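You operate a simulated robot arm through the tools that you are given. There is no shell and no other tool.

Carry out the task below with a simulated two-armed robot. There is one attempt and no reset: what you move stays moved.

Task
Put the 35 cable lug from the top of the grey cabinet on the green sheet there and the 70 cable lug on the left bay of the core rack. Fetch the thick brake pad from the green table and stand it on top of the brown carton there. Open the grey cabinet door, put the purple sling on the deck of the middle decoiler away on the upper shelf of the grey cabinet and shut the door again. Turn the lower paper brake knob to 8. Turn the upper paper brake knob to 10. The order is free. Set down upright: thick brake pad.

The check looks at the end state, three seconds after you hand in, the way a careful person would. Anything else that was tipped, shoved, dropped, spilled or broken makes it a failure. Flat cloth is picked up by pressing the open fingertips on it (5 to 10 N) and closing them slowly along it; thin cloth reads only 2 to 8 mm in the jaws.

Robot
Two 7-joint arms with fingered hands on one trunk, on a base that moves. Base frame: it is fixed to the floor where the robot stands at the start and does not move with it; the origin is under the middle of the robot, x ahead of it, y to its left, z up; the surface under the hand at the start is at about z = 940. Units: mm, degrees, N and s.
The left shoulder is at the start at [70, 132, 1142], the right one opposite. With the tool pointing down near the work surface each hand reaches from about 360 to 640 mm from the robot's upright axis, wherever it stands, measured 20 degrees to its own side. Places, roughly: cable lug [500, 250, 1000]; carton [500, -1750, 1000]; green sheet [750, 250, 1000]; grey cabinet door [400, 100, 500]; left bay of the core rack (23x40 cm) [600, -320, 800]; lower paper brake knob [-2600, 6400, 400]; purple sling [-2500, 3500, 500]; thick brake pad [500, -1500, 1000]; upper paper brake knob [-2600, 6400, 600]; upper shelf of the grey cabinet [600, 100, 500]. Payload 2.3 kg a hand.
The tool frame of a hand sits at the grasp point between the pads (the TCP): z along the fingers, y along the line on which they close. The tips reach 25 mm beyond it. The gripper opens to 88 mm; its body begins 29 mm behind the TCP. The gripper is a hand of 3 fingers: y runs from the thumb to the fingers, the wrist lies at [-13, -97, -162] in the tool frame, and closing takes about 1.5 s.
Orientation is told as [roll, pitch, yaw] about the base's x, y, z axes, in that order, counted from this pose: with the fingers straight down and the wrist toward the robot, the tool's x, y and z point along [0, 1, 0], [1, 0, 0] and [0, 0, -1] of the base frame.

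Tools
- The arms move only by the tool servo_tool. It takes "left_plan", "right_plan" or both (then of equal length, played together; a hand with none holds still); each is text: rows parted by semicolons, each of 6 numbers parted by spaces: the shift along the tool's x, y, z in m, then the turn, a rotation vector about the tool's x, y, z in degrees. In form: dx dy dz rx ry rz; .... A call has 1 to 20 rows; each row shifts and turns the commanded pose from where the row before left it, along the tool's axes as they then stand. "left_claw" and "right_claw" are, for a hand that has rows, the finger opening in m, from 0 to 0.088, set as the call begins (left out, the last holds). A row lasts 0.2 s, in which the tool goes at most 50 mm and 8.6 degrees; a call with a longer step from one row to the next is refused whole, and so is a gripper value outside its range. Where a pose cannot be reached the arm comes as near as it can. A force on the tool above 40 N (or 10 N above the force at the start of the call, whichever is more), or a blocked arm, ends the call early, and 0.2 s more pass. The fingers move at their own pace (about 108 mm/s each) and stop on an object; they squeeze with about 22 N. The grip force told is the motor's: it shows also when the fingers shut on nothing. Time passes only in rows, and 0.2 s behind the last, so rows that do not move let the fingers close. It gives the time, the measured TCP pose, the force on the tool (base axes), the opening and the grip force at its end, in the units of the frame above (readings bear some noise), with the torque about the TCP (base axes, N m) and any sound that the robot's microphone picked up.
- Cameras (640 x 400 px; columns grow to the right, rows downward): "scene" is now at [122.5, 32.4, 1445.1]; the picture's right is [0.43, -0.90, 0.00], its down [-0.67, -0.32, -0.67] and it looks along [0.61, 0.29, -0.74] (base axes); focal length 214 px, centre (320, 200). "left" rides on the left gripper at [-58, -85, -99] in its tool frame; the picture's right is [-0.67, -0.35, 0.66], its down [0.69, -0.63, 0.37] and it looks along [0.28, 0.69, 0.66] (tool axes); focal length 261 px, centre (320, 200). "right" rides on the right gripper at [58, -85, -99] in its tool frame; the picture's right is [-0.67, 0.35, -0.66], its down [-0.69, -0.63, 0.37] and it looks along [-0.29, 0.69, 0.66] (tool axes); focal length 261 px, centre (320, 200). There is no depth. A picture from a camera that has moved, and an enlarged one, comes with that camera's place and axes in the base frame and with its lens.
- get_image(camera): a new picture of that camera. The clock stands still meanwhile.
- lift_body(by): slides the trunk up (or, below 0, down) by that many mm; the arms and the scene camera ride with it, the base frame stays. It gives what a move gives, with no picture.
- drive_base(legs): drives the robot by 1 to 6 legs, each [ahead, left, turn to the left] in mm, mm and degrees, along the robot's own axes; the way and the turn of a leg run together, so that a leg with both is an arc; at most 1500 mm and 180 degrees a leg. The arms and the cameras ride along, it lands a little off, and it stops where it bumps. It gives what a move gives.
- curl_fingers(index, middle, thumb_bend, thumb_turn, hand): sets how far each is bent, from 0 (flat) to 1 (curled in); at 0.3 the hand is open as for a grip, at 0.7 the pads meet at the TCP. One left out holds its place. A second passes; each finger stops where it meets its share of the squeeze, and holds until it gets a number again. A gripper value or a shape takes the hand back. It gives what a move gives, with no picture; readings hold the bend of each and the force on the fingers (four entries, about 0 where the hand has none), thumb and palm. thumb_turn goes from beside the hand (0) to across from the fingers (1), as for a grip.
- grasp_type(shape, hand): the hand has 3 fingers and takes this shape, open, in about a second: jaw (thumb against the fingers, like two jaws); tri (thumb and two fingers); tip (a fingertip pinch); poke (one finger out to press); point (the index stretched); flat (the hand flat); cup (the hand cupped); fist (a fist). The gripper value then closes the fingers along that shape, each until it touches; the sizes above hold for jaw. It gives what a move gives, with no picture.
- aim_head(pan, tilt): turns the head with the scene camera to pan (to the left, within 86 degrees either way) and tilt (down, from -29 to 69), counted from straight ahead of the robot. It gives what a move gives.
- enlarge(camera, box): a new picture of the part [left, top, right, bottom] of that camera's present view, enlarged. The clock stands still meanwhile.
- sign_off(): hands the job in; it is judged then, once.

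Nothing tells you exact positions but the pictures and the camera data. Unless the task says otherwise, let go and move clear before handing in.

The tools are called after ">>>" by a JSON object that holds its "api" and its "payload". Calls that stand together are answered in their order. servo_tool: Moves the arms, as the interface text tells. Its arguments: {"type":"object","properties":{"left_plan":{"type":"string"},"left_claw":{"type":"number"},"right_plan":{"type":"string"},"right_claw":{"type":"number"}},"required":[]} The other tools are called the same way: lift_body (by) moves the trunk up or down; grasp_type (shape, hand) gives the hand a shape; curl_fingers (index, middle, thumb_bend, thumb_turn, hand) moves the fingers one by one; drive_base (legs) drives the base; aim_head (pan, tilt) turns the head that bears the scene camera; get_image (camera) takes a picture; enlarge (camera, box) takes an enlarged picture of a part of a camera's view; sign_off () hands the job in.

At the start:

```text
time: 0.0
left_ee_pos: [358.3, 278.5, 1241.5]
left_tool_rot: [0.0, 0.0, -0.1]
left_contact_force: [0.0, -0.1, 0.1]
left_torque: [0.05, 0.01, -0.04]
left_gripper_width: 87.6
left_grip_force: 0.2
left_shape: jaw
left_bend: [0.3, 0.3, 0.3, 0.98]
left_finger forces: [0.0, 0.0, 0.0, 0.1, 0.0, 0.1]
right_ee_pos: [452.5, -44.4, 1173.2]
right_tool_rot: [0.0, 0.0, 0.0]
right_contact_force: [-0.7, -0.6, 0.3]
right_torque: [-0.01, -0.03, -0.01]
right_gripper_width: 87.5
right_grip_force: 0.1
right_shape: jaw
right_bend: [0.3, 0.3, 0.3, 0.98]
right_finger forces: [0.1, 0.0, 0.1, 0.1, 0.0, 0.0]
trunk travel left (down, up): [-700.0, 140.0]
robot x, y, heading: [-3.3, -1.5, -0.0]
head pan, tilt (commanded): [25.6, 47.7]
```

scene: 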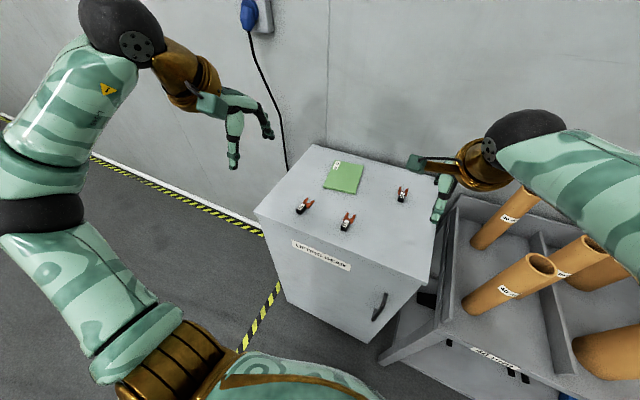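
right: 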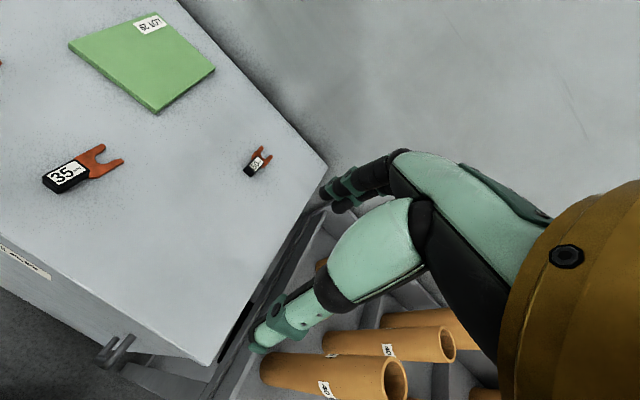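
left: 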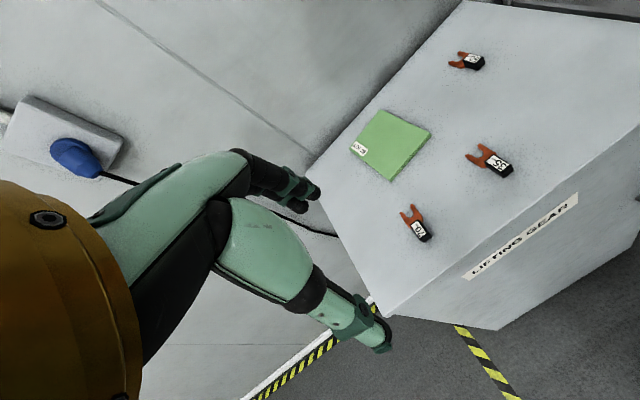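

I see the grey cabinet ahead-left with three cable lugs and a green sheet on top, and the core rack to the right. I first take closer pictures to read the labels and locate things.

>>> {"api": "enlarge", "payload": {"camera": "scene", "box": [250, 130, 450, 255]}}

>>> {"api": "enlarge", "payload": {"camera": "left", "box": [340, 30, 580, 260]}}

>>> {"api": "enlarge", "payload": {"camera": "right", "box": [0, 80, 320, 280]}}

```text
3.20 times, centred on (350, 192) of scene
camera zoom: at [122.5, 32.4, 1445.1], right [0.43, -0.9, 0.0], down [-0.67, -0.32, -0.67], along [0.61, 0.29, -0.74], focal length 686 px, centre (224, 224)
```

zoom: 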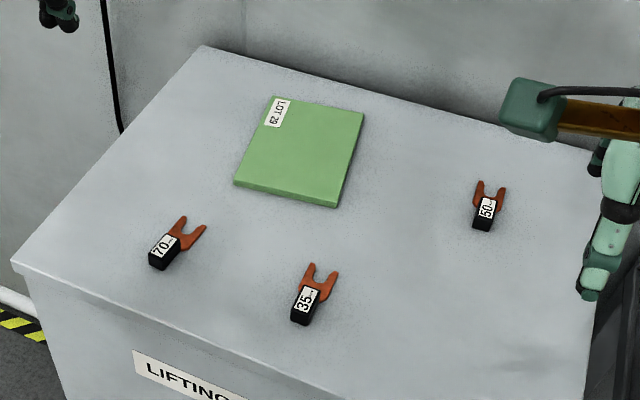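

```text
1.74 times, centred on (460, 145) of left
camera zoom: at [274.3, 219.7, 1341.3], right [-0.35, -0.67, -0.66], down [-0.63, 0.69, -0.37], along [0.69, 0.28, -0.66], focal length 453 px, centre (76, 296)
```

zoom: 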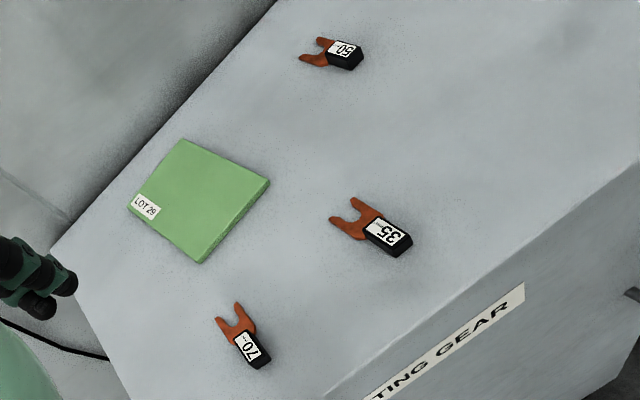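

```text
2.00 times, centred on (160, 180) of right
camera zoom: at [367.7, 14.5, 1272.5], right [0.35, -0.67, 0.66], down [-0.63, -0.69, -0.37], along [0.69, -0.29, -0.66], focal length 521 px, centre (640, 240)
```

zoom: 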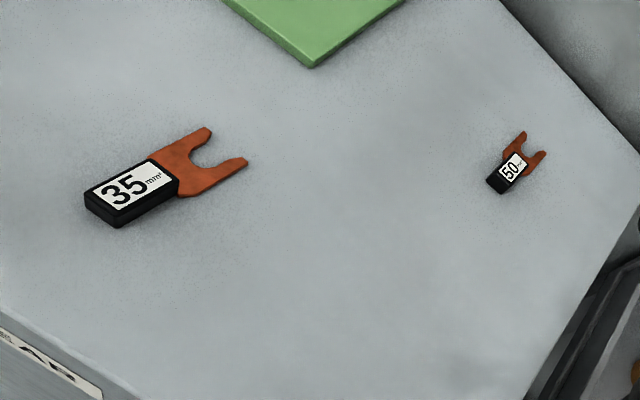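

The lugs read 35 at about (473,120), 70 at about (473,261), 50 further right; the green sheet is near (659,196). I look around with the head next to know the rack, the door and the floor.

>>> {"api": "aim_head", "payload": {"pan": -20, "tilt": 50}}

>>> {"api": "get_image", "payload": {"camera": "scene"}}

>>> {"api": "aim_head", "payload": {"pan": -75, "tilt": 25}}

>>> {"api": "get_image", "payload": {"camera": "scene"}}

>>> {"api": "aim_head", "payload": {"pan": 80, "tilt": 15}}

>>> {"api": "get_image", "payload": {"camera": "scene"}}

```text
time: 1.1
left_ee_pos: [357.6, 277.7, 1242.8]
left_tool_rot: [0.0, 0.0, -0.1]
left_contact_force: [0.1, -0.2, 0.0]
left_torque: [-0.03, 0.03, 0.01]
left_gripper_width: 87.6
left_grip_force: 0.0
left_shape: jaw
left_bend: [0.3, 0.3, 0.3, 0.98]
left_finger forces: [0.1, 0.0, 0.0, 0.1, 0.0, 0.0]
right_ee_pos: [451.4, -45.6, 1173.9]
right_tool_rot: [0.0, 0.0, 0.0]
right_contact_force: [0.5, 0.1, 0.4]
right_torque: [-0.02, 0.01, 0.0]
right_gripper_width: 87.7
right_grip_force: 0.0
right_shape: jaw
right_bend: [0.3, 0.3, 0.3, 0.98]
right_finger forces: [0.0, 0.1, 0.1, 0.0, 0.1, 0.1]
trunk travel left (down, up): [-700.0, 140.0]
robot x, y, heading: [0.7, -0.8, -0.0]
head pan, tilt (commanded): [-20.0, 50.0]
```

```text
taken
camera scene: at [123.6, -28.1, 1441.9], right [-0.34, -0.94, 0.0], down [-0.72, 0.26, -0.64], along [0.6, -0.22, -0.77], focal length 214 px, centre (320, 200)
```

scene: 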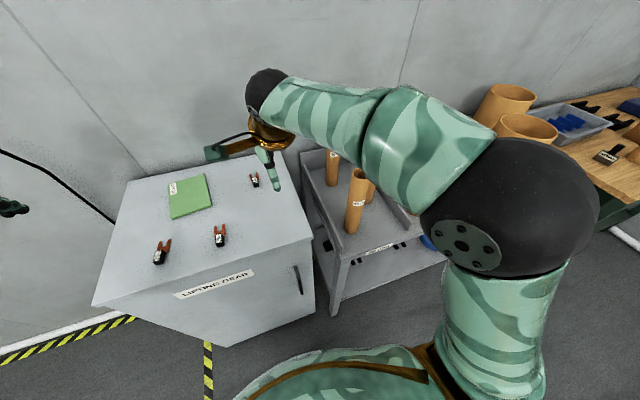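

```text
time: 2.4
left_ee_pos: [358.2, 278.9, 1243.1]
left_tool_rot: [0.0, 0.0, 0.0]
left_contact_force: [0.1, 0.4, 0.4]
left_torque: [-0.01, 0.0, 0.01]
left_gripper_width: 87.4
left_grip_force: 0.0
left_shape: jaw
left_bend: [0.3, 0.3, 0.3, 0.98]
left_finger forces: [0.0, 0.0, 0.1, 0.0, 0.0, 0.0]
right_ee_pos: [451.6, -44.4, 1174.0]
right_tool_rot: [0.0, 0.1, 0.1]
right_contact_force: [0.8, 0.2, -0.1]
right_torque: [0.02, 0.01, 0.01]
right_gripper_width: 87.6
right_grip_force: 0.1
right_shape: jaw
right_bend: [0.3, 0.3, 0.3, 0.98]
right_finger forces: [0.0, 0.1, 0.1, 0.0, 0.0, 0.0]
trunk travel left (down, up): [-700.0, 140.0]
robot x, y, heading: [-0.1, -0.1, -0.1]
head pan, tilt (commanded): [-75.0, 25.0]
```

```text
taken
camera scene: at [75.2, -90.8, 1479.4], right [-0.97, -0.26, 0.0], down [-0.11, 0.41, -0.91], along [0.24, -0.88, -0.42], focal length 214 px, centre (320, 200)
```

scene: 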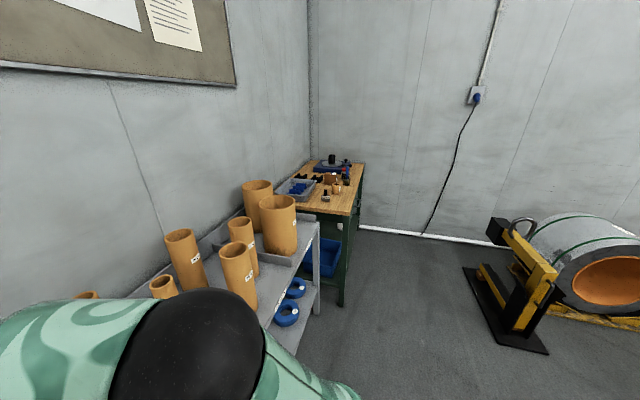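

```text
time: 4.8
left_ee_pos: [358.1, 278.9, 1242.6]
left_tool_rot: [0.1, 0.0, 0.0]
left_contact_force: [0.3, -0.4, 0.6]
left_torque: [-0.01, 0.02, -0.02]
left_gripper_width: 87.7
left_grip_force: 0.0
left_shape: jaw
left_bend: [0.3, 0.3, 0.3, 0.98]
left_finger forces: [0.0, 0.0, 0.1, 0.0, 0.1, 0.0]
right_ee_pos: [452.1, -44.3, 1173.4]
right_tool_rot: [0.0, 0.1, 0.0]
right_contact_force: [0.0, -0.7, 0.9]
right_torque: [0.02, -0.04, 0.0]
right_gripper_width: 87.7
right_grip_force: 0.2
right_shape: jaw
right_bend: [0.3, 0.3, 0.3, 0.98]
right_finger forces: [0.1, 0.1, 0.1, 0.1, 0.1, 0.1]
trunk travel left (down, up): [-700.0, 140.0]
robot x, y, heading: [-0.9, -3.2, -0.1]
head pan, tilt (commanded): [80.0, 15.0]
```

```text
taken
camera scene: at [67.5, 90.1, 1495.6], right [0.98, -0.17, 0.0], down [-0.05, -0.26, -0.97], along [0.17, 0.95, -0.26], focal length 214 px, centre (320, 200)
```

scene: 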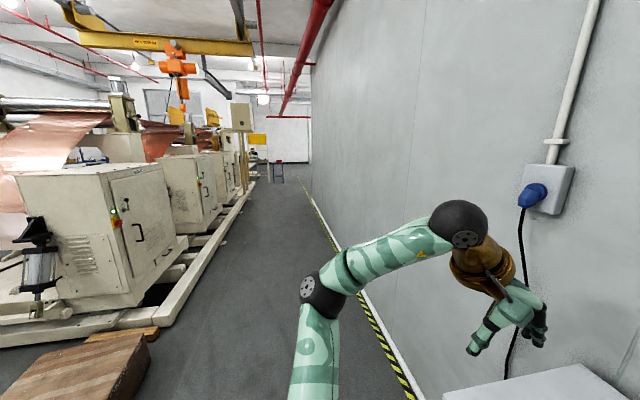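

The aisle runs to the left towards the decoilers; the green table is right beyond the rack. I start with the 35 lug: right hand out of the way, left hand turned so the jaws close across the lug's width and moved above it.

>>> {"api": "aim_head", "payload": {"pan": 15, "tilt": 50}}

>>> {"api": "servo_tool", "payload": {"left_plan": "0 0 0 0 0 8.18; 0 0 0 0 0 8.18; 0 0 0 0 0 8.18; 0 0 0 0 0 8.18; 0 0 0 0 0 8.18; 0 0 0 0 0 8.18; 0 0 0 0 0 8.18; 0 0 0 0 0 8.18; 0 0 0 0 0 8.18; 0 0 0 0 0 8.18; 0 0 0 0 0 8.18; 0.0128 0.0177 0.018 0 0 0; 0.0128 0.0177 0.018 0 0 0; 0.0128 0.0177 0.018 0 0 0; 0.0128 0.0177 0.018 0 0 0; 0.0128 0.0177 0.018 0 0 0; 0.0128 0.0177 0.018 0 0 0; 0.0128 0.0177 0.018 0 0 0; 0.0128 0.0177 0.018 0 0 0; 0.0128 0.0177 0.018 0 0 0", "right_plan": "-0.02 -0.02 -0.01 0 0 0; -0.02 -0.02 -0.01 0 0 0; -0.02 -0.02 -0.01 0 0 0; -0.02 -0.02 -0.01 0 0 0; -0.02 -0.02 -0.01 0 0 0; -0.02 0 0 0 0 0; 0 0 0 0 0 0; 0 0 0 0 0 0; 0 0 0 0 0 0; 0 0 0 0 0 0; 0 0 0 0 0 0; 0 0 0 0 0 0; 0 0 0 0 0 0; 0 0 0 0 0 0; 0 0 0 0 0 0; 0 0 0 0 0 0; 0 0 0 0 0 0; 0 0 0 0 0 0; 0 0 0 0 0 0; 0 0 0 0 0 0"}}

>>> {"api": "get_image", "payload": {"camera": "left"}}

>>> {"api": "get_image", "payload": {"camera": "scene"}}

```text
time: 6.1
left_ee_pos: [359.0, 279.3, 1242.8]
left_tool_rot: [0.0, 0.0, 0.0]
left_contact_force: [-0.8, 0.1, -0.7]
left_torque: [-0.02, 0.01, 0.01]
left_gripper_width: 87.6
left_grip_force: 0.1
left_shape: jaw
left_bend: [0.3, 0.3, 0.3, 0.98]
left_finger forces: [0.0, 0.0, 0.0, 0.0, 0.0, 0.0]
right_ee_pos: [452.6, -43.5, 1171.9]
right_tool_rot: [0.0, -0.1, 0.0]
right_contact_force: [0.6, -0.3, 0.4]
right_torque: [-0.02, 0.0, 0.02]
right_gripper_width: 87.6
right_grip_force: 0.0
right_shape: jaw
right_bend: [0.3, 0.3, 0.3, 0.98]
right_finger forces: [0.0, 0.0, 0.0, 0.0, 0.0, 0.0]
trunk travel left (down, up): [-700.0, 140.0]
robot x, y, heading: [1.2, 1.7, 0.0]
head pan, tilt (commanded): [15.0, 50.0]
```

```text
time: 10.3
left_ee_pos: [282.2, -23.2, 1110.9]
left_tool_rot: [-0.3, -0.1, -89.6]
left_contact_force: [0.3, 0.8, -0.2]
left_torque: [0.0, -0.01, -0.01]
left_gripper_width: 87.7
left_grip_force: 0.0
left_shape: jaw
left_bend: [0.3, 0.3, 0.3, 0.98]
left_finger forces: [0.0, 0.0, 0.0, 0.1, 0.0, 0.0]
left hand out of reach, approached as far as the arm can: row 3, 4, 5, 6, 7, 8, 9, 10, 11, 16, 17, 18, 19, 20
right_ee_pos: [351.4, -165.0, 1224.0]
right_tool_rot: [0.0, -0.1, 0.0]
right_contact_force: [0.4, 0.5, 0.7]
right_torque: [0.01, 0.03, 0.01]
right_gripper_width: 87.6
right_grip_force: 0.1
right_shape: jaw
right_bend: [0.3, 0.3, 0.3, 0.98]
right_finger forces: [0.1, 0.0, 0.0, 0.1, 0.0, 0.0]
trunk travel left (down, up): [-700.0, 140.0]
robot x, y, heading: [-1.7, -0.6, 0.0]
head pan, tilt (commanded): [15.0, 50.0]
```

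```text
taken
camera left: at [224.4, 60.4, 1210.3], right [-0.68, 0.34, -0.65], down [0.68, 0.63, -0.37], along [0.29, -0.69, -0.66], focal length 261 px, centre (320, 200)
```

left: 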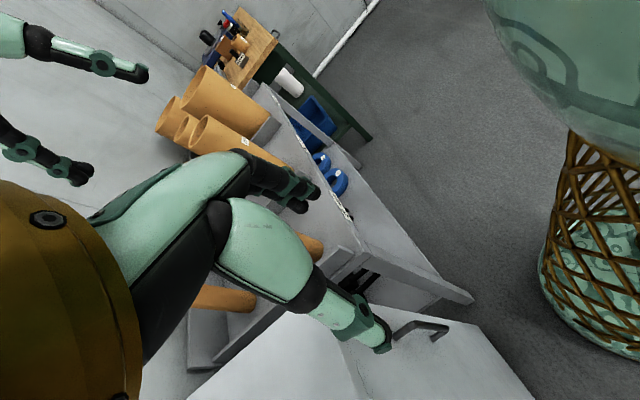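

```text
taken
camera scene: at [125.6, 17.8, 1441.9], right [0.26, -0.97, 0.0], down [-0.74, -0.2, -0.64], along [0.62, 0.17, -0.77], focal length 214 px, centre (320, 200)
```

scene: 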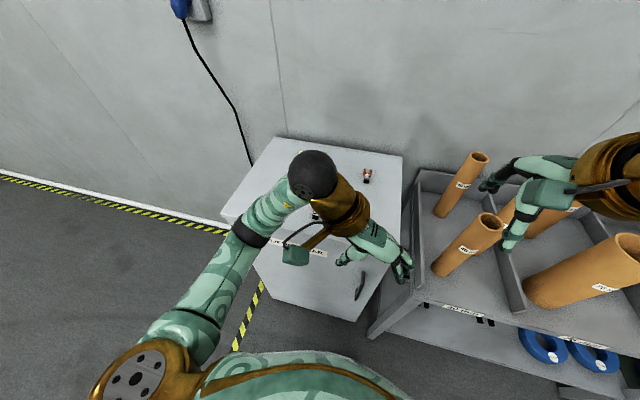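

The left arm could not follow that turned pose and stands near (282,-23,1111). I let it settle and see where it really is before choosing another wrist side.

>>> {"api": "servo_tool", "payload": {"left_plan": "0 0 0 0 0 0; 0 0 0 0 0 0; 0 0 0 0 0 0"}}

```text
time: 11.1
left_ee_pos: [281.7, -23.8, 1110.3]
left_tool_rot: [-0.3, -0.1, -89.6]
left_contact_force: [-0.1, -0.3, 0.1]
left_torque: [-0.01, 0.06, 0.0]
left_gripper_width: 87.7
left_grip_force: 0.1
left_shape: jaw
left_bend: [0.3, 0.3, 0.3, 0.98]
left_finger forces: [0.1, 0.1, 0.0, 0.1, 0.1, 0.1]
right_ee_pos: [351.4, -164.5, 1223.9]
right_tool_rot: [0.0, 0.1, 0.1]
right_contact_force: [0.1, 0.3, -0.2]
right_torque: [0.04, -0.02, 0.03]
right_gripper_width: 87.6
right_grip_force: 0.0
right_shape: jaw
right_bend: [0.3, 0.3, 0.3, 0.98]
right_finger forces: [0.0, 0.0, 0.0, 0.0, 0.1, 0.0]
trunk travel left (down, up): [-700.0, 140.0]
robot x, y, heading: [-1.4, -2.4, 0.4]
head pan, tilt (commanded): [15.0, 50.0]
```

The arm is at a reachable pose in this orientation, so I now move it straight towards the spot above the 35 lug.

>>> {"api": "servo_tool", "payload": {"left_plan": "0.0 -0.02 -0.005 0 0 0; 0.0 -0.02 -0.005 0 0 0; 0.02 -0.02 0 0 0 0; 0.02 -0.02 0 0 0 0; 0.02 -0.016 0 0 0 0; 0.02 -0.016 0 0 0 0; 0.02 -0.016 0 0 0 0; 0.02 -0.016 0 0 0 0; 0.02 0 0 0 0 0; 0.02 0 0 0 0 0; 0.02 0 0 0 0 0; 0 0 0 0 0 0"}}

>>> {"api": "get_image", "payload": {"camera": "left"}}

>>> {"api": "get_image", "payload": {"camera": "scene"}}

```text
time: 13.7
left_ee_pos: [273.8, 27.2, 1138.8]
left_tool_rot: [0.1, 0.2, -90.0]
left_contact_force: [0.4, -0.7, 1.4]
left_torque: [0.03, -0.01, 0.06]
left_gripper_width: 87.9
left_grip_force: 0.1
left_shape: jaw
left_bend: [0.3, 0.3, 0.3, 0.98]
left_finger forces: [0.0, 0.0, 0.0, 0.0, 0.0, 0.1]
left hand out of reach, approached as far as the arm can: row 2, 3, 4, 5, 6, 7, 8, 9, 10, 11
right_ee_pos: [351.6, -165.1, 1224.8]
right_tool_rot: [0.0, -0.1, -0.1]
right_contact_force: [-0.3, 0.4, 0.5]
right_torque: [-0.02, 0.02, -0.03]
right_gripper_width: 87.6
right_grip_force: 0.0
right_shape: jaw
right_bend: [0.3, 0.3, 0.3, 0.98]
right_finger forces: [0.0, 0.0, 0.1, 0.0, 0.0, 0.1]
trunk travel left (down, up): [-700.0, 140.0]
robot x, y, heading: [-0.5, -1.0, -0.0]
head pan, tilt (commanded): [15.0, 50.0]
```

```text
taken
camera left: at [217.0, 110.7, 1238.4], right [-0.67, 0.35, -0.65], down [0.68, 0.63, -0.37], along [0.29, -0.69, -0.66], focal length 261 px, centre (320, 200)
```

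left: 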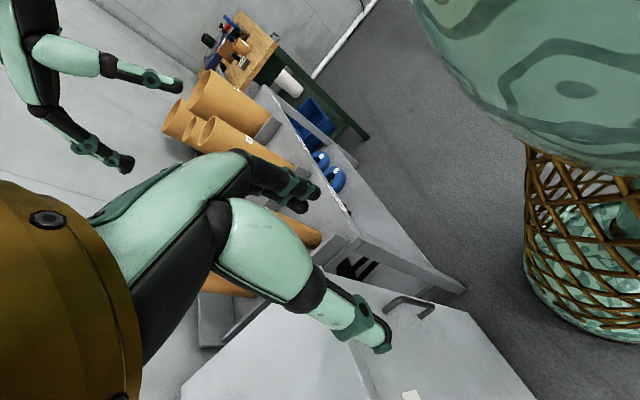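

```text
taken
camera scene: at [125.7, 17.7, 1441.9], right [0.26, -0.97, 0.0], down [-0.74, -0.2, -0.64], along [0.62, 0.17, -0.77], focal length 214 px, centre (320, 200)
```

scene: 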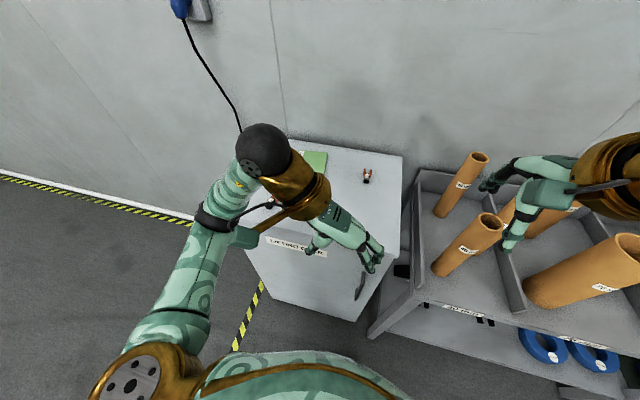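

With the wrist outboard the left arm is nearly stretched. I turn the hand back to its base orientation and then test the other turning sense in the air over the cabinet.

>>> {"api": "servo_tool", "payload": {"left_plan": "0 -0.01 0 0 0 -8.5; 0 -0.01 0 0 0 -8.5; 0 -0.01 0 0 0 -8.5; 0 -0.01 0 0 0 -8.5; 0 -0.01 0 0 0 -8.5; 0 0 0 0 0 -8.5; 0 0 0 0 0 -8.5; 0 0 0 0 0 -8.5; 0 0 0 0 0 -8.5; 0 0 0 0 0 -8.5; 0 0 0 0 0 -5; 0 0 0 0 0 0"}}

```text
time: 16.3
left_ee_pos: [259.0, 73.3, 1140.8]
left_tool_rot: [0.1, 0.1, 0.1]
left_contact_force: [0.1, 0.4, -0.7]
left_torque: [-0.02, 0.0, -0.02]
left_gripper_width: 87.6
left_grip_force: 0.1
left_shape: jaw
left_bend: [0.3, 0.3, 0.3, 0.98]
left_finger forces: [0.0, 0.0, 0.1, 0.1, 0.0, 0.1]
right_ee_pos: [352.3, -165.4, 1225.0]
right_tool_rot: [0.0, -0.1, 0.0]
right_contact_force: [0.7, 0.4, -0.2]
right_torque: [-0.01, 0.02, 0.0]
right_gripper_width: 87.8
right_grip_force: 0.1
right_shape: jaw
right_bend: [0.3, 0.3, 0.3, 0.98]
right_finger forces: [0.0, 0.1, 0.0, 0.1, 0.0, 0.1]
trunk travel left (down, up): [-700.0, 140.0]
robot x, y, heading: [-1.4, -0.3, 0.2]
head pan, tilt (commanded): [15.0, 50.0]
```

Now the hand is straight again; I move it to about (450,190,1110) over the cabinet.

>>> {"api": "servo_tool", "payload": {"left_plan": "0.0234 0.0382 0 0 0 0; 0.0234 0.0382 0 0 0 0; 0.0234 0.0382 0 0 0 0; 0.0234 0.0382 0 0 0 0; 0.0234 0.0382 0 0 0 0; 0 0 0 0 0 -8; 0 0 0 0 0 -8; 0 0 0 0 0 -8; 0 0 0 0 0 -8; 0 0 0 0 0 -8; 0 0 0 0 0 -8; 0 0 0 0 0 -8; 0 0 0 0 0 -8; 0 0 0 0 0 -8; 0 0 0 0 0 -8; 0 0 0 0 0 -8; 0 0 0 0 0 0"}}

>>> {"api": "get_image", "payload": {"camera": "scene"}}

>>> {"api": "get_image", "payload": {"camera": "left"}}

```text
time: 19.9
left_ee_pos: [449.9, 191.6, 1140.9]
left_tool_rot: [0.0, 0.0, 88.1]
left_contact_force: [-0.2, 0.4, -1.0]
left_torque: [0.0, -0.02, 0.01]
left_gripper_width: 88.0
left_grip_force: 0.1
left_shape: jaw
left_bend: [0.3, 0.3, 0.3, 0.98]
left_finger forces: [0.0, 0.0, 0.0, 0.0, 0.1, 0.1]
right_ee_pos: [352.1, -164.3, 1223.7]
right_tool_rot: [0.0, 0.0, 0.0]
right_contact_force: [0.3, -0.9, 0.0]
right_torque: [0.0, 0.02, 0.02]
right_gripper_width: 87.5
right_grip_force: 0.0
right_shape: jaw
right_bend: [0.3, 0.3, 0.3, 0.98]
right_finger forces: [0.1, 0.0, 0.0, 0.0, 0.1, 0.0]
trunk travel left (down, up): [-700.0, 140.0]
robot x, y, heading: [0.6, -0.4, -0.1]
head pan, tilt (commanded): [15.0, 50.0]
```

```text
taken
camera scene: at [125.5, 17.9, 1441.9], right [0.26, -0.97, 0.0], down [-0.74, -0.2, -0.64], along [0.62, 0.17, -0.77], focal length 214 px, centre (320, 200)
```

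scene: 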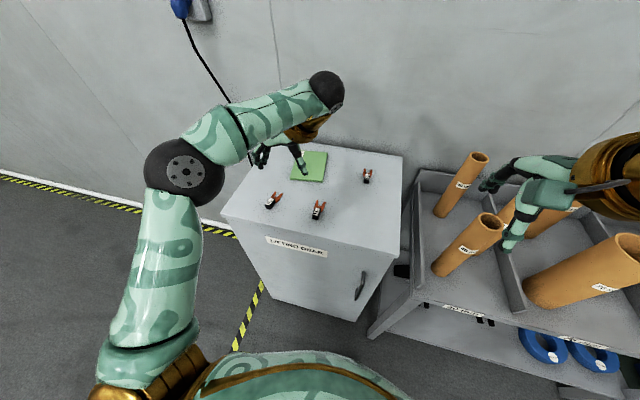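

```text
taken
camera left: at [506.2, 103.3, 1239.3], right [0.66, -0.37, -0.66], down [-0.71, -0.61, -0.37], along [-0.26, 0.7, -0.66], focal length 261 px, centre (320, 200)
```

left: 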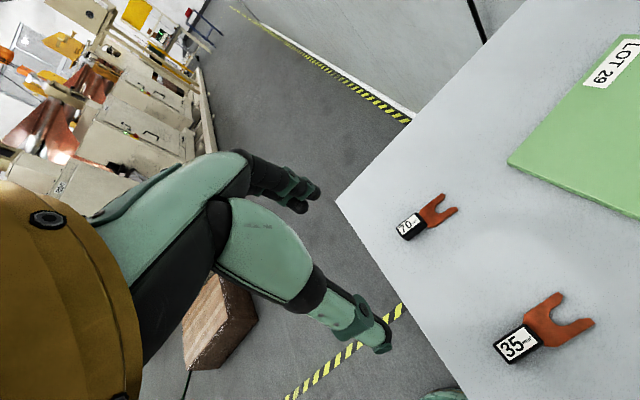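

The left hand takes the turned pose well with the wrist inboard. I look at the hand itself, to see how far apart its two fingers stand against the 28 x 17 mm lug block.

>>> {"api": "enlarge", "payload": {"camera": "scene", "box": [220, 110, 360, 230]}}

>>> {"api": "enlarge", "payload": {"camera": "right", "box": [0, 0, 640, 400]}}

```text
3.33 times, centred on (290, 170) of scene
camera zoom: at [125.5, 17.9, 1441.9], right [0.26, -0.97, 0.0], down [-0.74, -0.2, -0.64], along [0.62, 0.17, -0.77], focal length 715 px, centre (420, 300)
```

zoom: 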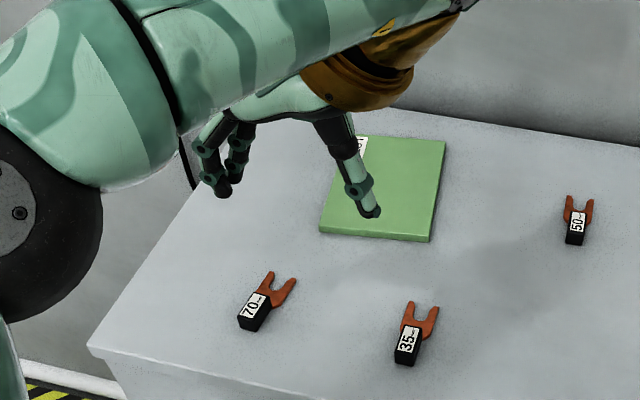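

```text
1.00 times, centred on (320, 200) of right (not enlarged: the box is as wide or as high as the picture)
camera zoom: at [267.8, -105.8, 1323.0], right [0.35, -0.67, 0.66], down [-0.63, -0.69, -0.37], along [0.69, -0.29, -0.66], focal length 261 px, centre (320, 200)
```

zoom: 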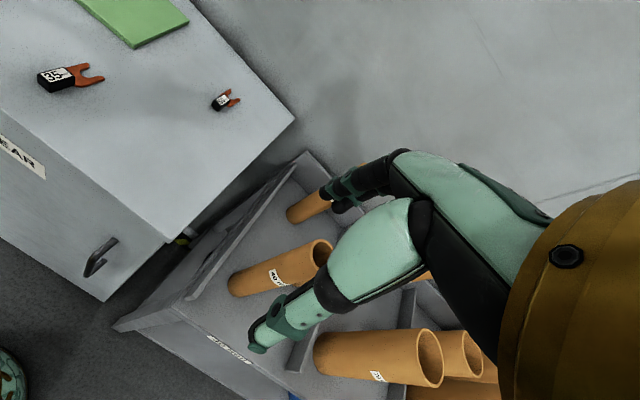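

The fingers stand about 20 mm apart, so both fit on the block. I move above the 35 lug at z about 1010.

>>> {"api": "servo_tool", "payload": {"left_plan": "-0.0058 -0.0177 0.0328 0 0 -1; -0.0058 -0.0177 0.0328 0 0 -0.9; -0.0058 -0.0177 0.0328 0 0 0; -0.0058 -0.0177 0.0328 0 0 0; 0 0 0 0 0 0"}}

>>> {"api": "get_image", "payload": {"camera": "left"}}

>>> {"api": "enlarge", "payload": {"camera": "scene", "box": [220, 110, 380, 240]}}

```text
time: 21.1
left_ee_pos: [470.6, 120.9, 1008.9]
left_tool_rot: [0.0, 0.0, 89.9]
left_contact_force: [-0.1, 0.4, 0.5]
left_torque: [0.01, 0.01, 0.01]
left_gripper_width: 87.8
left_grip_force: 0.1
left_shape: jaw
left_bend: [0.3, 0.3, 0.3, 0.98]
left_finger forces: [0.0, 0.0, 0.0, 0.0, 0.0, 0.0]
right_ee_pos: [351.6, -164.5, 1223.5]
right_tool_rot: [0.1, 0.0, 0.0]
right_contact_force: [0.6, 0.3, 0.0]
right_torque: [-0.02, 0.02, 0.01]
right_gripper_width: 87.6
right_grip_force: 0.0
right_shape: jaw
right_bend: [0.3, 0.3, 0.3, 0.98]
right_finger forces: [0.0, 0.1, 0.0, 0.0, 0.0, 0.0]
trunk travel left (down, up): [-700.0, 140.0]
robot x, y, heading: [-4.5, -2.6, 0.2]
head pan, tilt (commanded): [15.0, 50.0]
```

```text
taken
camera left: at [530.1, 34.2, 1107.9], right [0.67, -0.35, -0.66], down [-0.69, -0.63, -0.37], along [-0.28, 0.69, -0.66], focal length 261 px, centre (320, 200)
```

left: 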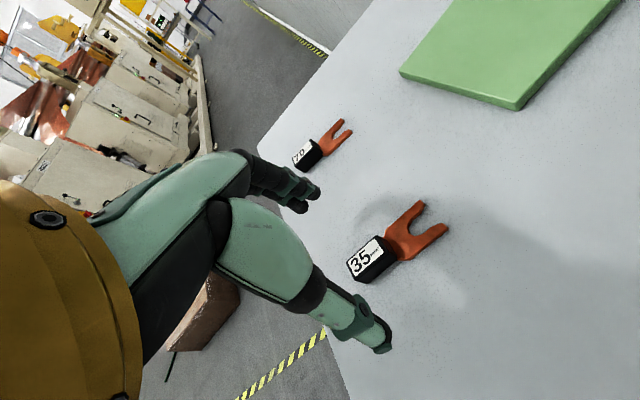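

```text
3.08 times, centred on (300, 175) of scene
camera zoom: at [125.3, 18.0, 1442.0], right [0.26, -0.97, 0.0], down [-0.74, -0.2, -0.64], along [0.62, 0.17, -0.77], focal length 660 px, centre (382, 277)
```

zoom: 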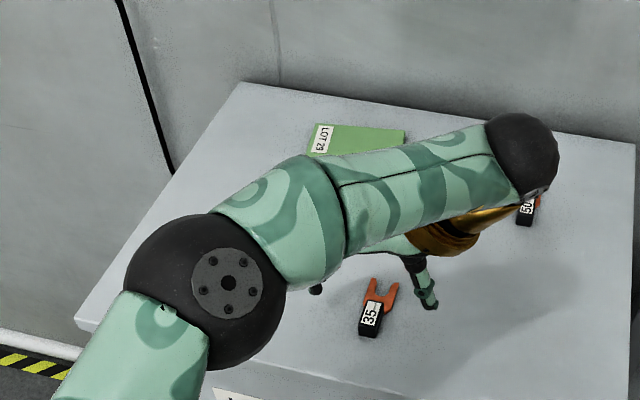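

I zoom in on the lug to judge its height and exact place.

>>> {"api": "enlarge", "payload": {"camera": "left", "box": [300, 170, 500, 330]}}

```text
2.50 times, centred on (400, 250) of left
camera zoom: at [530.1, 34.2, 1107.9], right [0.67, -0.35, -0.66], down [-0.69, -0.63, -0.37], along [-0.28, 0.69, -0.66], focal length 652 px, centre (120, 75)
```

zoom: 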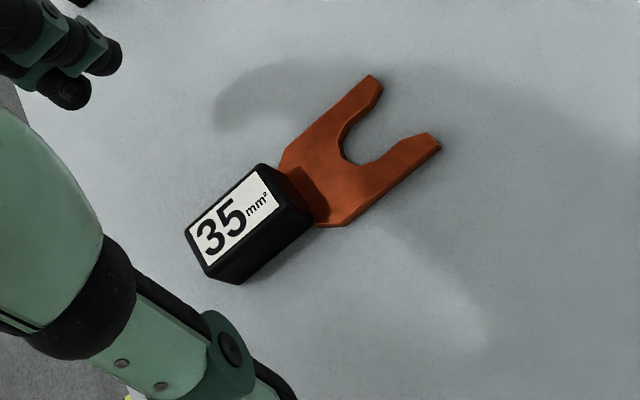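

The block top is near z 955 with its centre at about (474.5,121). I lower the open hand over it, slowly near the surface.

>>> {"api": "servo_tool", "payload": {"left_plan": "-0.004 0 0.013 0 0 0; 0 0 0.013 0 0 0; 0 0 0.01 0 0 0; 0 0 0.002 0 0 0; 0 0 0.002 0 0 0; 0 0 0 0 0 0"}}

>>> {"api": "get_image", "payload": {"camera": "left"}}

```text
time: 22.5
left_ee_pos: [476.8, 119.2, 969.4]
left_tool_rot: [0.1, 0.0, 89.9]
left_contact_force: [-0.1, 0.5, -0.2]
left_torque: [0.01, -0.03, -0.02]
left_gripper_width: 87.9
left_grip_force: 0.0
left_shape: jaw
left_bend: [0.3, 0.3, 0.3, 0.98]
left_finger forces: [0.0, 0.0, 0.0, 0.0, 0.0, 0.0]
right_ee_pos: [352.3, -164.0, 1222.1]
right_tool_rot: [0.0, 0.0, 0.0]
right_contact_force: [1.2, 0.3, 0.3]
right_torque: [-0.01, 0.0, 0.0]
right_gripper_width: 87.7
right_grip_force: 0.0
right_shape: jaw
right_bend: [0.3, 0.3, 0.3, 0.98]
right_finger forces: [0.1, 0.0, 0.1, 0.1, 0.0, 0.0]
trunk travel left (down, up): [-700.0, 140.0]
robot x, y, heading: [0.2, 1.9, 0.2]
head pan, tilt (commanded): [15.0, 50.0]
```

```text
taken
camera left: at [535.2, 33.9, 1067.8], right [0.67, -0.35, -0.66], down [-0.69, -0.63, -0.37], along [-0.28, 0.69, -0.66], focal length 261 px, centre (320, 200)
```

left: 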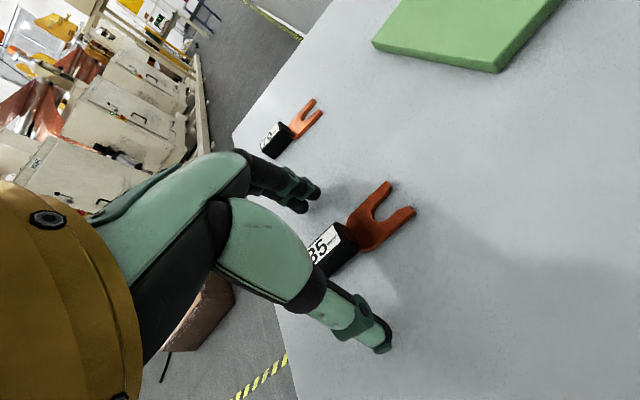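

The block sits between thumb and fingers with no contact yet. I go a few millimetres lower and close slowly.

>>> {"api": "servo_tool", "payload": {"left_plan": "0.002 0 0.002 0 0 0; 0 -0 0.002 0 0 0; 0 0 0 0 0 0"}}

>>> {"api": "servo_tool", "payload": {"left_plan": "0 0 0 0 0 0; 0 0 0 0 0 0; 0 0 0 0 0 0; 0 0 0 0 0 0; 0 0 0 0 0 0; 0 0 0 0 0 0; 0 0 0 0 0 0; 0 0 0 0 0 0", "left_claw": 0.01}}

>>> {"api": "get_image", "payload": {"camera": "left"}}

```text
time: 23.3
left_ee_pos: [473.9, 119.9, 966.6]
left_tool_rot: [0.0, 0.0, 89.9]
left_contact_force: [-0.7, 0.4, 1.0]
left_torque: [0.03, 0.02, 0.0]
left_gripper_width: 87.8
left_grip_force: 0.1
left_shape: jaw
left_bend: [0.3, 0.3, 0.3, 0.98]
left_finger forces: [0.1, 0.8, 0.0, 0.0, 0.1, 0.0]
right_ee_pos: [352.4, -165.2, 1223.5]
right_tool_rot: [0.0, 0.1, 0.0]
right_contact_force: [0.1, 0.5, 0.0]
right_torque: [0.04, -0.02, -0.02]
right_gripper_width: 87.8
right_grip_force: 0.0
right_shape: jaw
right_bend: [0.3, 0.3, 0.3, 0.98]
right_finger forces: [0.1, 0.0, 0.0, 0.1, 0.0, 0.0]
trunk travel left (down, up): [-700.0, 140.0]
robot x, y, heading: [0.8, 2.5, 0.1]
head pan, tilt (commanded): [15.0, 50.0]
```

```text
time: 25.1
left_ee_pos: [474.3, 120.7, 965.7]
left_tool_rot: [0.1, 0.0, 89.9]
left_contact_force: [-0.3, 0.9, 2.9]
left_torque: [0.04, -0.03, 0.0]
left_gripper_width: 15.6
left_grip_force: 21.7
left_shape: jaw
left_bend: [0.73, 0.53, 0.74, 1.0]
left_finger forces: [17.1, 4.3, 0.1, 0.0, 18.6, 0.1]
right_ee_pos: [351.7, -165.3, 1224.0]
right_tool_rot: [0.0, -0.1, -0.1]
right_contact_force: [0.4, 0.4, 0.4]
right_torque: [0.02, 0.01, -0.01]
right_gripper_width: 87.6
right_grip_force: 0.0
right_shape: jaw
right_bend: [0.3, 0.3, 0.3, 0.98]
right_finger forces: [0.1, 0.0, 0.0, 0.0, 0.0, 0.1]
trunk travel left (down, up): [-700.0, 140.0]
robot x, y, heading: [-1.0, -1.0, 0.1]
head pan, tilt (commanded): [15.0, 50.0]
```

```text
taken
camera left: at [532.7, 34.2, 1064.4], right [0.67, -0.35, -0.66], down [-0.69, -0.63, -0.37], along [-0.28, 0.69, -0.66], focal length 261 px, centre (320, 200)
```

left: 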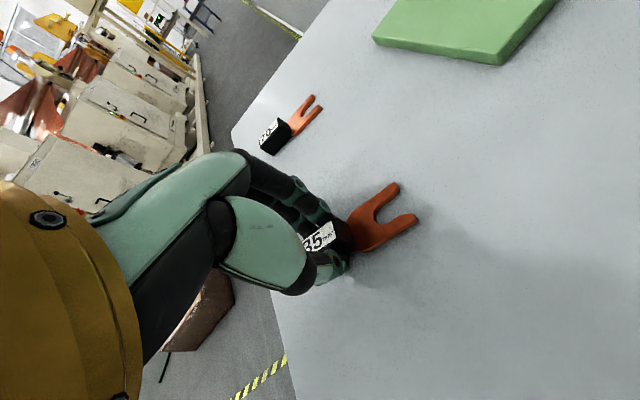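

The lug is held at 15.6 mm with about 18 N on thumb and index. I lift it straight up and check.

>>> {"api": "servo_tool", "payload": {"left_plan": "0 0 -0.005 0 0 0; 0 0 -0.01 0 0 0; 0 0 -0.02 0 0 0; 0 0 -0.02 0 0 0; 0 0 -0.02 0 0 0; 0 0 -0.02 0 0 0; 0 0 0 0 0 0"}}

>>> {"api": "get_image", "payload": {"camera": "left"}}

>>> {"api": "get_image", "payload": {"camera": "scene"}}

```text
time: 26.7
left_ee_pos: [474.8, 119.4, 1060.7]
left_tool_rot: [0.0, 0.1, 90.0]
left_contact_force: [-0.4, 0.1, 0.4]
left_torque: [0.02, 0.02, 0.0]
left_gripper_width: 15.6
left_grip_force: 22.0
left_shape: jaw
left_bend: [0.73, 0.53, 0.74, 1.0]
left_finger forces: [14.7, 4.6, 0.1, 0.1, 19.1, 0.0]
right_ee_pos: [351.8, -164.7, 1223.3]
right_tool_rot: [0.0, 0.0, 0.1]
right_contact_force: [0.1, -1.3, 0.1]
right_torque: [0.02, -0.03, 0.0]
right_gripper_width: 87.7
right_grip_force: 0.0
right_shape: jaw
right_bend: [0.3, 0.3, 0.3, 0.98]
right_finger forces: [0.1, 0.0, 0.0, 0.0, 0.0, 0.0]
trunk travel left (down, up): [-700.0, 140.0]
robot x, y, heading: [-2.7, -0.8, -0.0]
head pan, tilt (commanded): [15.0, 50.0]
```

```text
taken
camera left: at [533.7, 33.6, 1159.2], right [0.67, -0.35, -0.66], down [-0.69, -0.63, -0.37], along [-0.28, 0.69, -0.66], focal length 261 px, centre (320, 200)
```

left: 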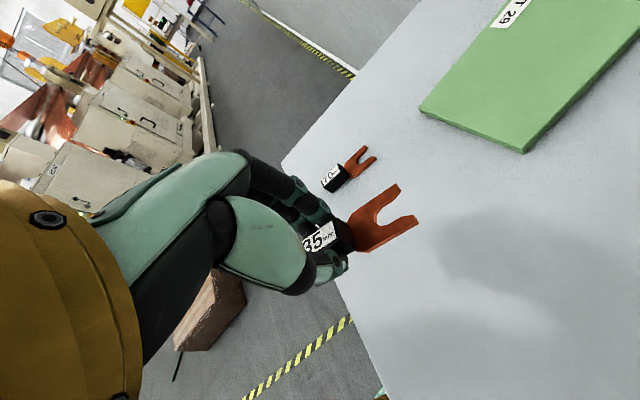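

```text
taken
camera scene: at [126.0, 17.8, 1441.9], right [0.26, -0.97, 0.0], down [-0.74, -0.2, -0.64], along [0.62, 0.17, -0.77], focal length 214 px, centre (320, 200)
```

scene: 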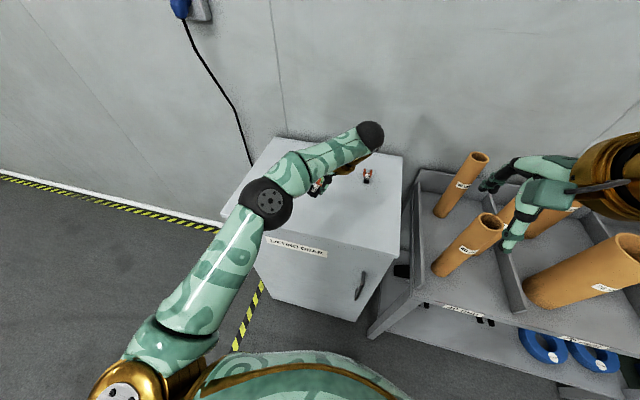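

The lug is held level. Before driving closer for the sheet, I look down at the gap between the base and the cabinet.

>>> {"api": "aim_head", "payload": {"pan": 0, "tilt": 69}}

>>> {"api": "get_image", "payload": {"camera": "scene"}}

```text
time: 27.6
left_ee_pos: [474.0, 120.6, 1060.7]
left_tool_rot: [0.1, 0.0, 90.0]
left_contact_force: [0.5, 0.3, -0.2]
left_torque: [0.0, 0.0, -0.03]
left_gripper_width: 15.9
left_grip_force: 22.1
left_shape: jaw
left_bend: [0.73, 0.53, 0.74, 1.0]
left_finger forces: [14.6, 4.6, 0.0, 0.0, 19.2, 0.1]
right_ee_pos: [351.9, -165.1, 1225.1]
right_tool_rot: [0.2, 0.0, 0.0]
right_contact_force: [-0.1, -0.7, 0.1]
right_torque: [0.0, 0.0, -0.03]
right_gripper_width: 87.6
right_grip_force: 0.0
right_shape: jaw
right_bend: [0.3, 0.3, 0.3, 0.98]
right_finger forces: [0.0, 0.0, 0.0, 0.0, 0.0, 0.0]
trunk travel left (down, up): [-700.0, 140.0]
robot x, y, heading: [-2.9, -0.6, -0.2]
head pan, tilt (commanded): [0.0, 68.8]
```

```text
taken
camera scene: at [107.4, -2.1, 1420.0], right [0.0, -1.0, 0.0], down [-0.93, 0.0, -0.36], along [0.36, 0.0, -0.93], focal length 214 px, centre (320, 200)
```

scene: 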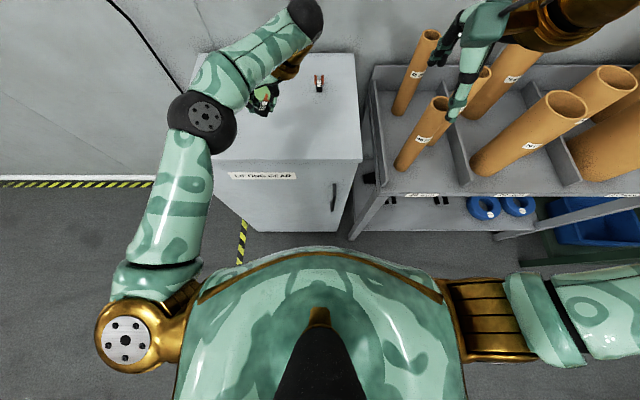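

The floor gap to the cabinet is at least 90 mm beyond what the chest hides, so I drive 80 mm ahead and then carry the lug over the sheet.

>>> {"api": "drive_base", "payload": {"legs": [[80, 0, 0]]}}

>>> {"api": "aim_head", "payload": {"pan": 15, "tilt": 50}}

>>> {"api": "get_image", "payload": {"camera": "scene"}}

>>> {"api": "get_image", "payload": {"camera": "left"}}

```text
time: 28.6
left_ee_pos: [550.5, 119.1, 1062.3]
left_tool_rot: [-0.3, 0.1, 89.9]
left_contact_force: [-0.8, -0.2, -1.0]
left_torque: [0.05, -0.04, -0.02]
left_gripper_width: 15.6
left_grip_force: 22.0
left_shape: jaw
left_bend: [0.73, 0.53, 0.74, 1.0]
left_finger forces: [14.5, 4.6, 0.0, 0.1, 19.0, 0.0]
right_ee_pos: [426.8, -164.4, 1224.7]
right_tool_rot: [0.0, -0.2, 0.0]
right_contact_force: [-0.7, 0.0, 0.2]
right_torque: [0.0, -0.03, 0.02]
right_gripper_width: 87.4
right_grip_force: 0.1
right_shape: jaw
right_bend: [0.3, 0.3, 0.3, 0.98]
right_finger forces: [0.0, 0.0, 0.1, 0.1, 0.0, 0.1]
trunk travel left (down, up): [-700.0, 140.0]
robot x, y, heading: [80.4, -1.0, -0.1]
head pan, tilt (commanded): [0.0, 68.8]
```

```text
time: 29.4
left_ee_pos: [556.4, 119.9, 1060.1]
left_tool_rot: [0.1, 0.0, 89.9]
left_contact_force: [0.5, -0.2, -0.9]
left_torque: [-0.04, 0.01, 0.0]
left_gripper_width: 15.6
left_grip_force: 21.9
left_shape: jaw
left_bend: [0.73, 0.53, 0.74, 1.0]
left_finger forces: [14.5, 4.6, 0.1, 0.0, 19.1, 0.0]
right_ee_pos: [432.4, -164.7, 1223.5]
right_tool_rot: [0.0, 0.0, -0.1]
right_contact_force: [-0.6, -0.4, -0.2]
right_torque: [-0.01, 0.0, -0.01]
right_gripper_width: 87.9
right_grip_force: 0.0
right_shape: jaw
right_bend: [0.3, 0.3, 0.3, 0.98]
right_finger forces: [0.0, 0.1, 0.0, 0.1, 0.0, 0.0]
trunk travel left (down, up): [-700.0, 140.0]
robot x, y, heading: [79.8, 0.0, -0.0]
head pan, tilt (commanded): [15.0, 50.0]
```

```text
taken
camera scene: at [206.5, 17.7, 1441.7], right [0.26, -0.97, 0.0], down [-0.74, -0.2, -0.64], along [0.62, 0.17, -0.77], focal length 214 px, centre (320, 200)
```

scene: 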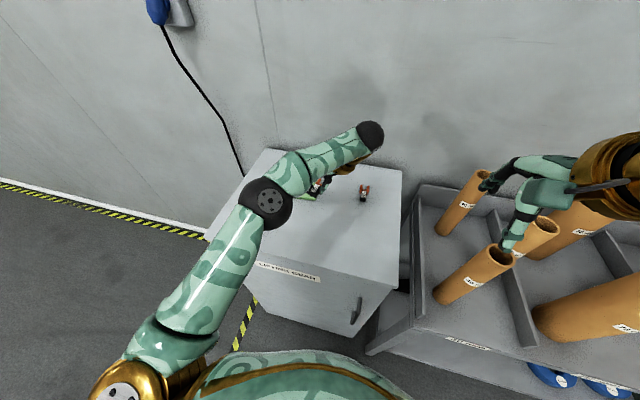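

```text
taken
camera left: at [614.0, 33.4, 1158.7], right [0.67, -0.35, -0.66], down [-0.69, -0.63, -0.36], along [-0.28, 0.69, -0.66], focal length 261 px, centre (320, 200)
```

left: 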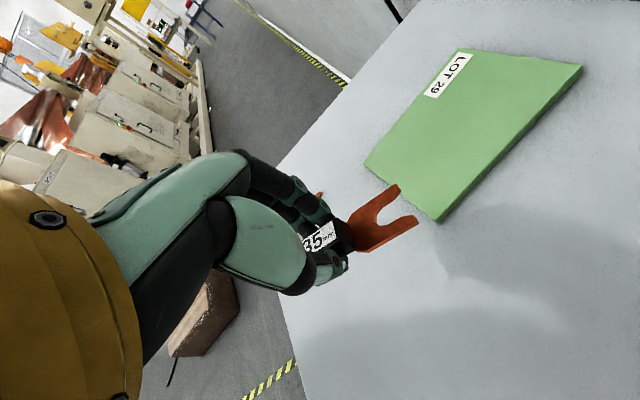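

The sheet's centre comes out at about (674,199). I carry the lug there at height.

>>> {"api": "servo_tool", "payload": {"left_plan": "-0.019 0.0156 0 0 0 0; -0.019 0.0156 0 0 0 0; -0.019 0.0156 0 0 0 0; -0.019 0.0156 0 0 0 0; -0.019 0.0156 0 0 0 0; 0 0 0.02 0 0 0; 0 0 0.02 0 0 0; 0 0 0 0 0 0"}}

>>> {"api": "get_image", "payload": {"camera": "left"}}

>>> {"api": "get_image", "payload": {"camera": "scene"}}

```text
time: 31.2
left_ee_pos: [591.7, 217.5, 1018.5]
left_tool_rot: [0.0, 0.0, 89.8]
left_contact_force: [-0.6, 1.0, 0.0]
left_torque: [0.0, 0.0, 0.03]
left_gripper_width: 15.6
left_grip_force: 22.1
left_shape: jaw
left_bend: [0.73, 0.53, 0.74, 1.0]
left_finger forces: [14.4, 4.6, 0.1, 0.1, 19.1, 0.0]
left hand out of reach, approached as far as the arm can: row 2, 3, 4, 5
right_ee_pos: [432.3, -164.7, 1224.6]
right_tool_rot: [-0.1, 0.1, 0.0]
right_contact_force: [-0.3, 1.0, -0.5]
right_torque: [0.01, 0.0, 0.01]
right_gripper_width: 87.9
right_grip_force: 0.0
right_shape: jaw
right_bend: [0.3, 0.3, 0.3, 0.98]
right_finger forces: [0.1, 0.0, 0.1, 0.1, 0.1, 0.0]
trunk travel left (down, up): [-700.0, 140.0]
robot x, y, heading: [83.2, 0.3, -0.1]
head pan, tilt (commanded): [15.0, 50.0]
```

```text
taken
camera left: at [651.7, 131.4, 1117.9], right [0.67, -0.35, -0.66], down [-0.69, -0.63, -0.37], along [-0.28, 0.69, -0.66], focal length 261 px, centre (320, 200)
```

left: 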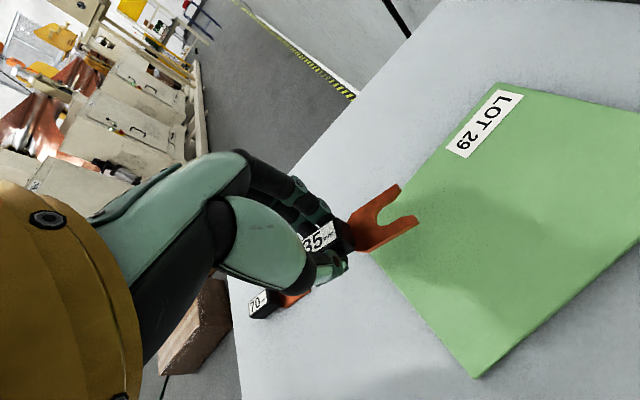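

```text
taken
camera scene: at [205.2, 17.8, 1441.9], right [0.26, -0.97, 0.0], down [-0.74, -0.2, -0.64], along [0.62, 0.17, -0.77], focal length 214 px, centre (320, 200)
```

scene: 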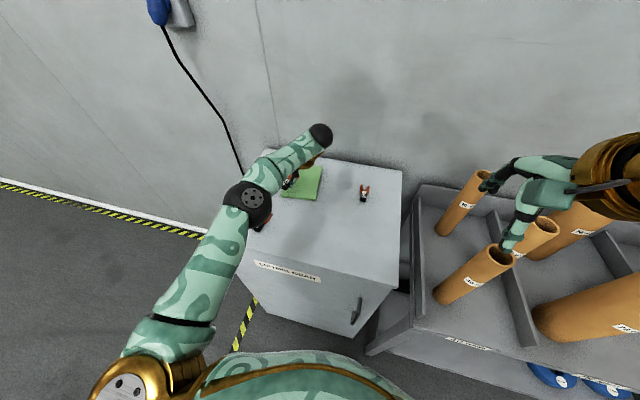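

The arm can't go further ahead with the wrist turned inboard. Turning the hand back while over the sheet gives more reach; the lug may lie in any direction on the sheet.

>>> {"api": "servo_tool", "payload": {"left_plan": "0 0 0 0 0 8.5; 0 0 0 0 0 8.5; 0 0 0 0 0 8.5; 0 0 0 0 0 8.5; 0 0 0 0 0 8.5; 0 0 0 0 0 8.5; 0 0 0 0 0 8.5; 0 0 0 0 0 8.5; -0.0073 0.0167 0 0 0 0; -0.0073 0.0167 0 0 0 0; -0.0073 0.0167 0 0 0 0; -0.0073 0.0167 0 0 0 0; 0 0 0 0 0 0"}}

>>> {"api": "get_image", "payload": {"camera": "left"}}

>>> {"api": "enlarge", "payload": {"camera": "scene", "box": [200, 110, 420, 250]}}

```text
time: 34.0
left_ee_pos: [664.6, 216.4, 1020.8]
left_tool_rot: [0.2, 0.0, 21.8]
left_contact_force: [0.1, -0.2, -0.4]
left_torque: [0.0, 0.02, -0.02]
left_gripper_width: 15.3
left_grip_force: 21.8
left_shape: jaw
left_bend: [0.73, 0.53, 0.74, 1.0]
left_finger forces: [14.3, 4.6, 0.1, 0.0, 19.0, 0.1]
right_ee_pos: [431.0, -164.8, 1224.5]
right_tool_rot: [0.0, 0.0, 0.0]
right_contact_force: [-0.1, 0.3, -0.7]
right_torque: [-0.01, -0.01, -0.04]
right_gripper_width: 87.5
right_grip_force: 0.0
right_shape: jaw
right_bend: [0.3, 0.3, 0.3, 0.98]
right_finger forces: [0.1, 0.0, 0.0, 0.0, 0.1, 0.0]
trunk travel left (down, up): [-700.0, 140.0]
robot x, y, heading: [78.0, 0.5, -0.2]
head pan, tilt (commanded): [15.0, 50.0]
```

```text
taken
camera left: at [608.8, 128.6, 1118.5], right [-0.07, -0.75, -0.66], down [-0.84, 0.4, -0.37], along [0.54, 0.52, -0.66], focal length 261 px, centre (320, 200)
```

left: 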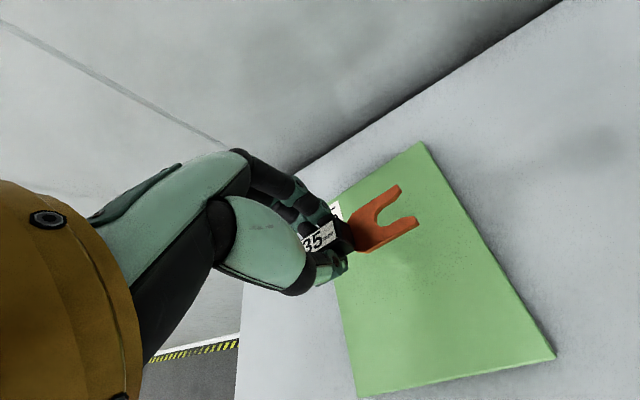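

```text
2.86 times, centred on (310, 180) of scene
camera zoom: at [205.1, 18.0, 1441.9], right [0.26, -0.97, 0.0], down [-0.74, -0.2, -0.64], along [0.62, 0.17, -0.77], focal length 613 px, centre (349, 257)
```

zoom: 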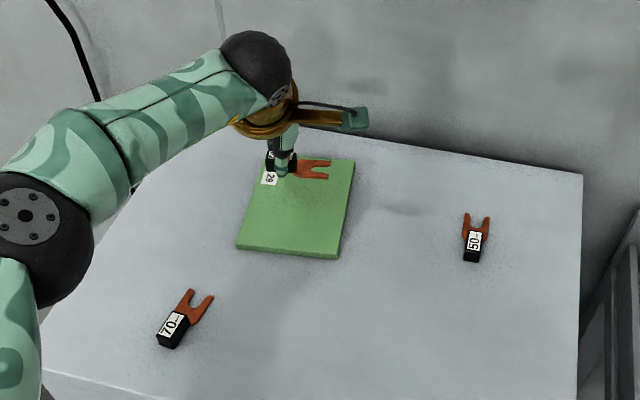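

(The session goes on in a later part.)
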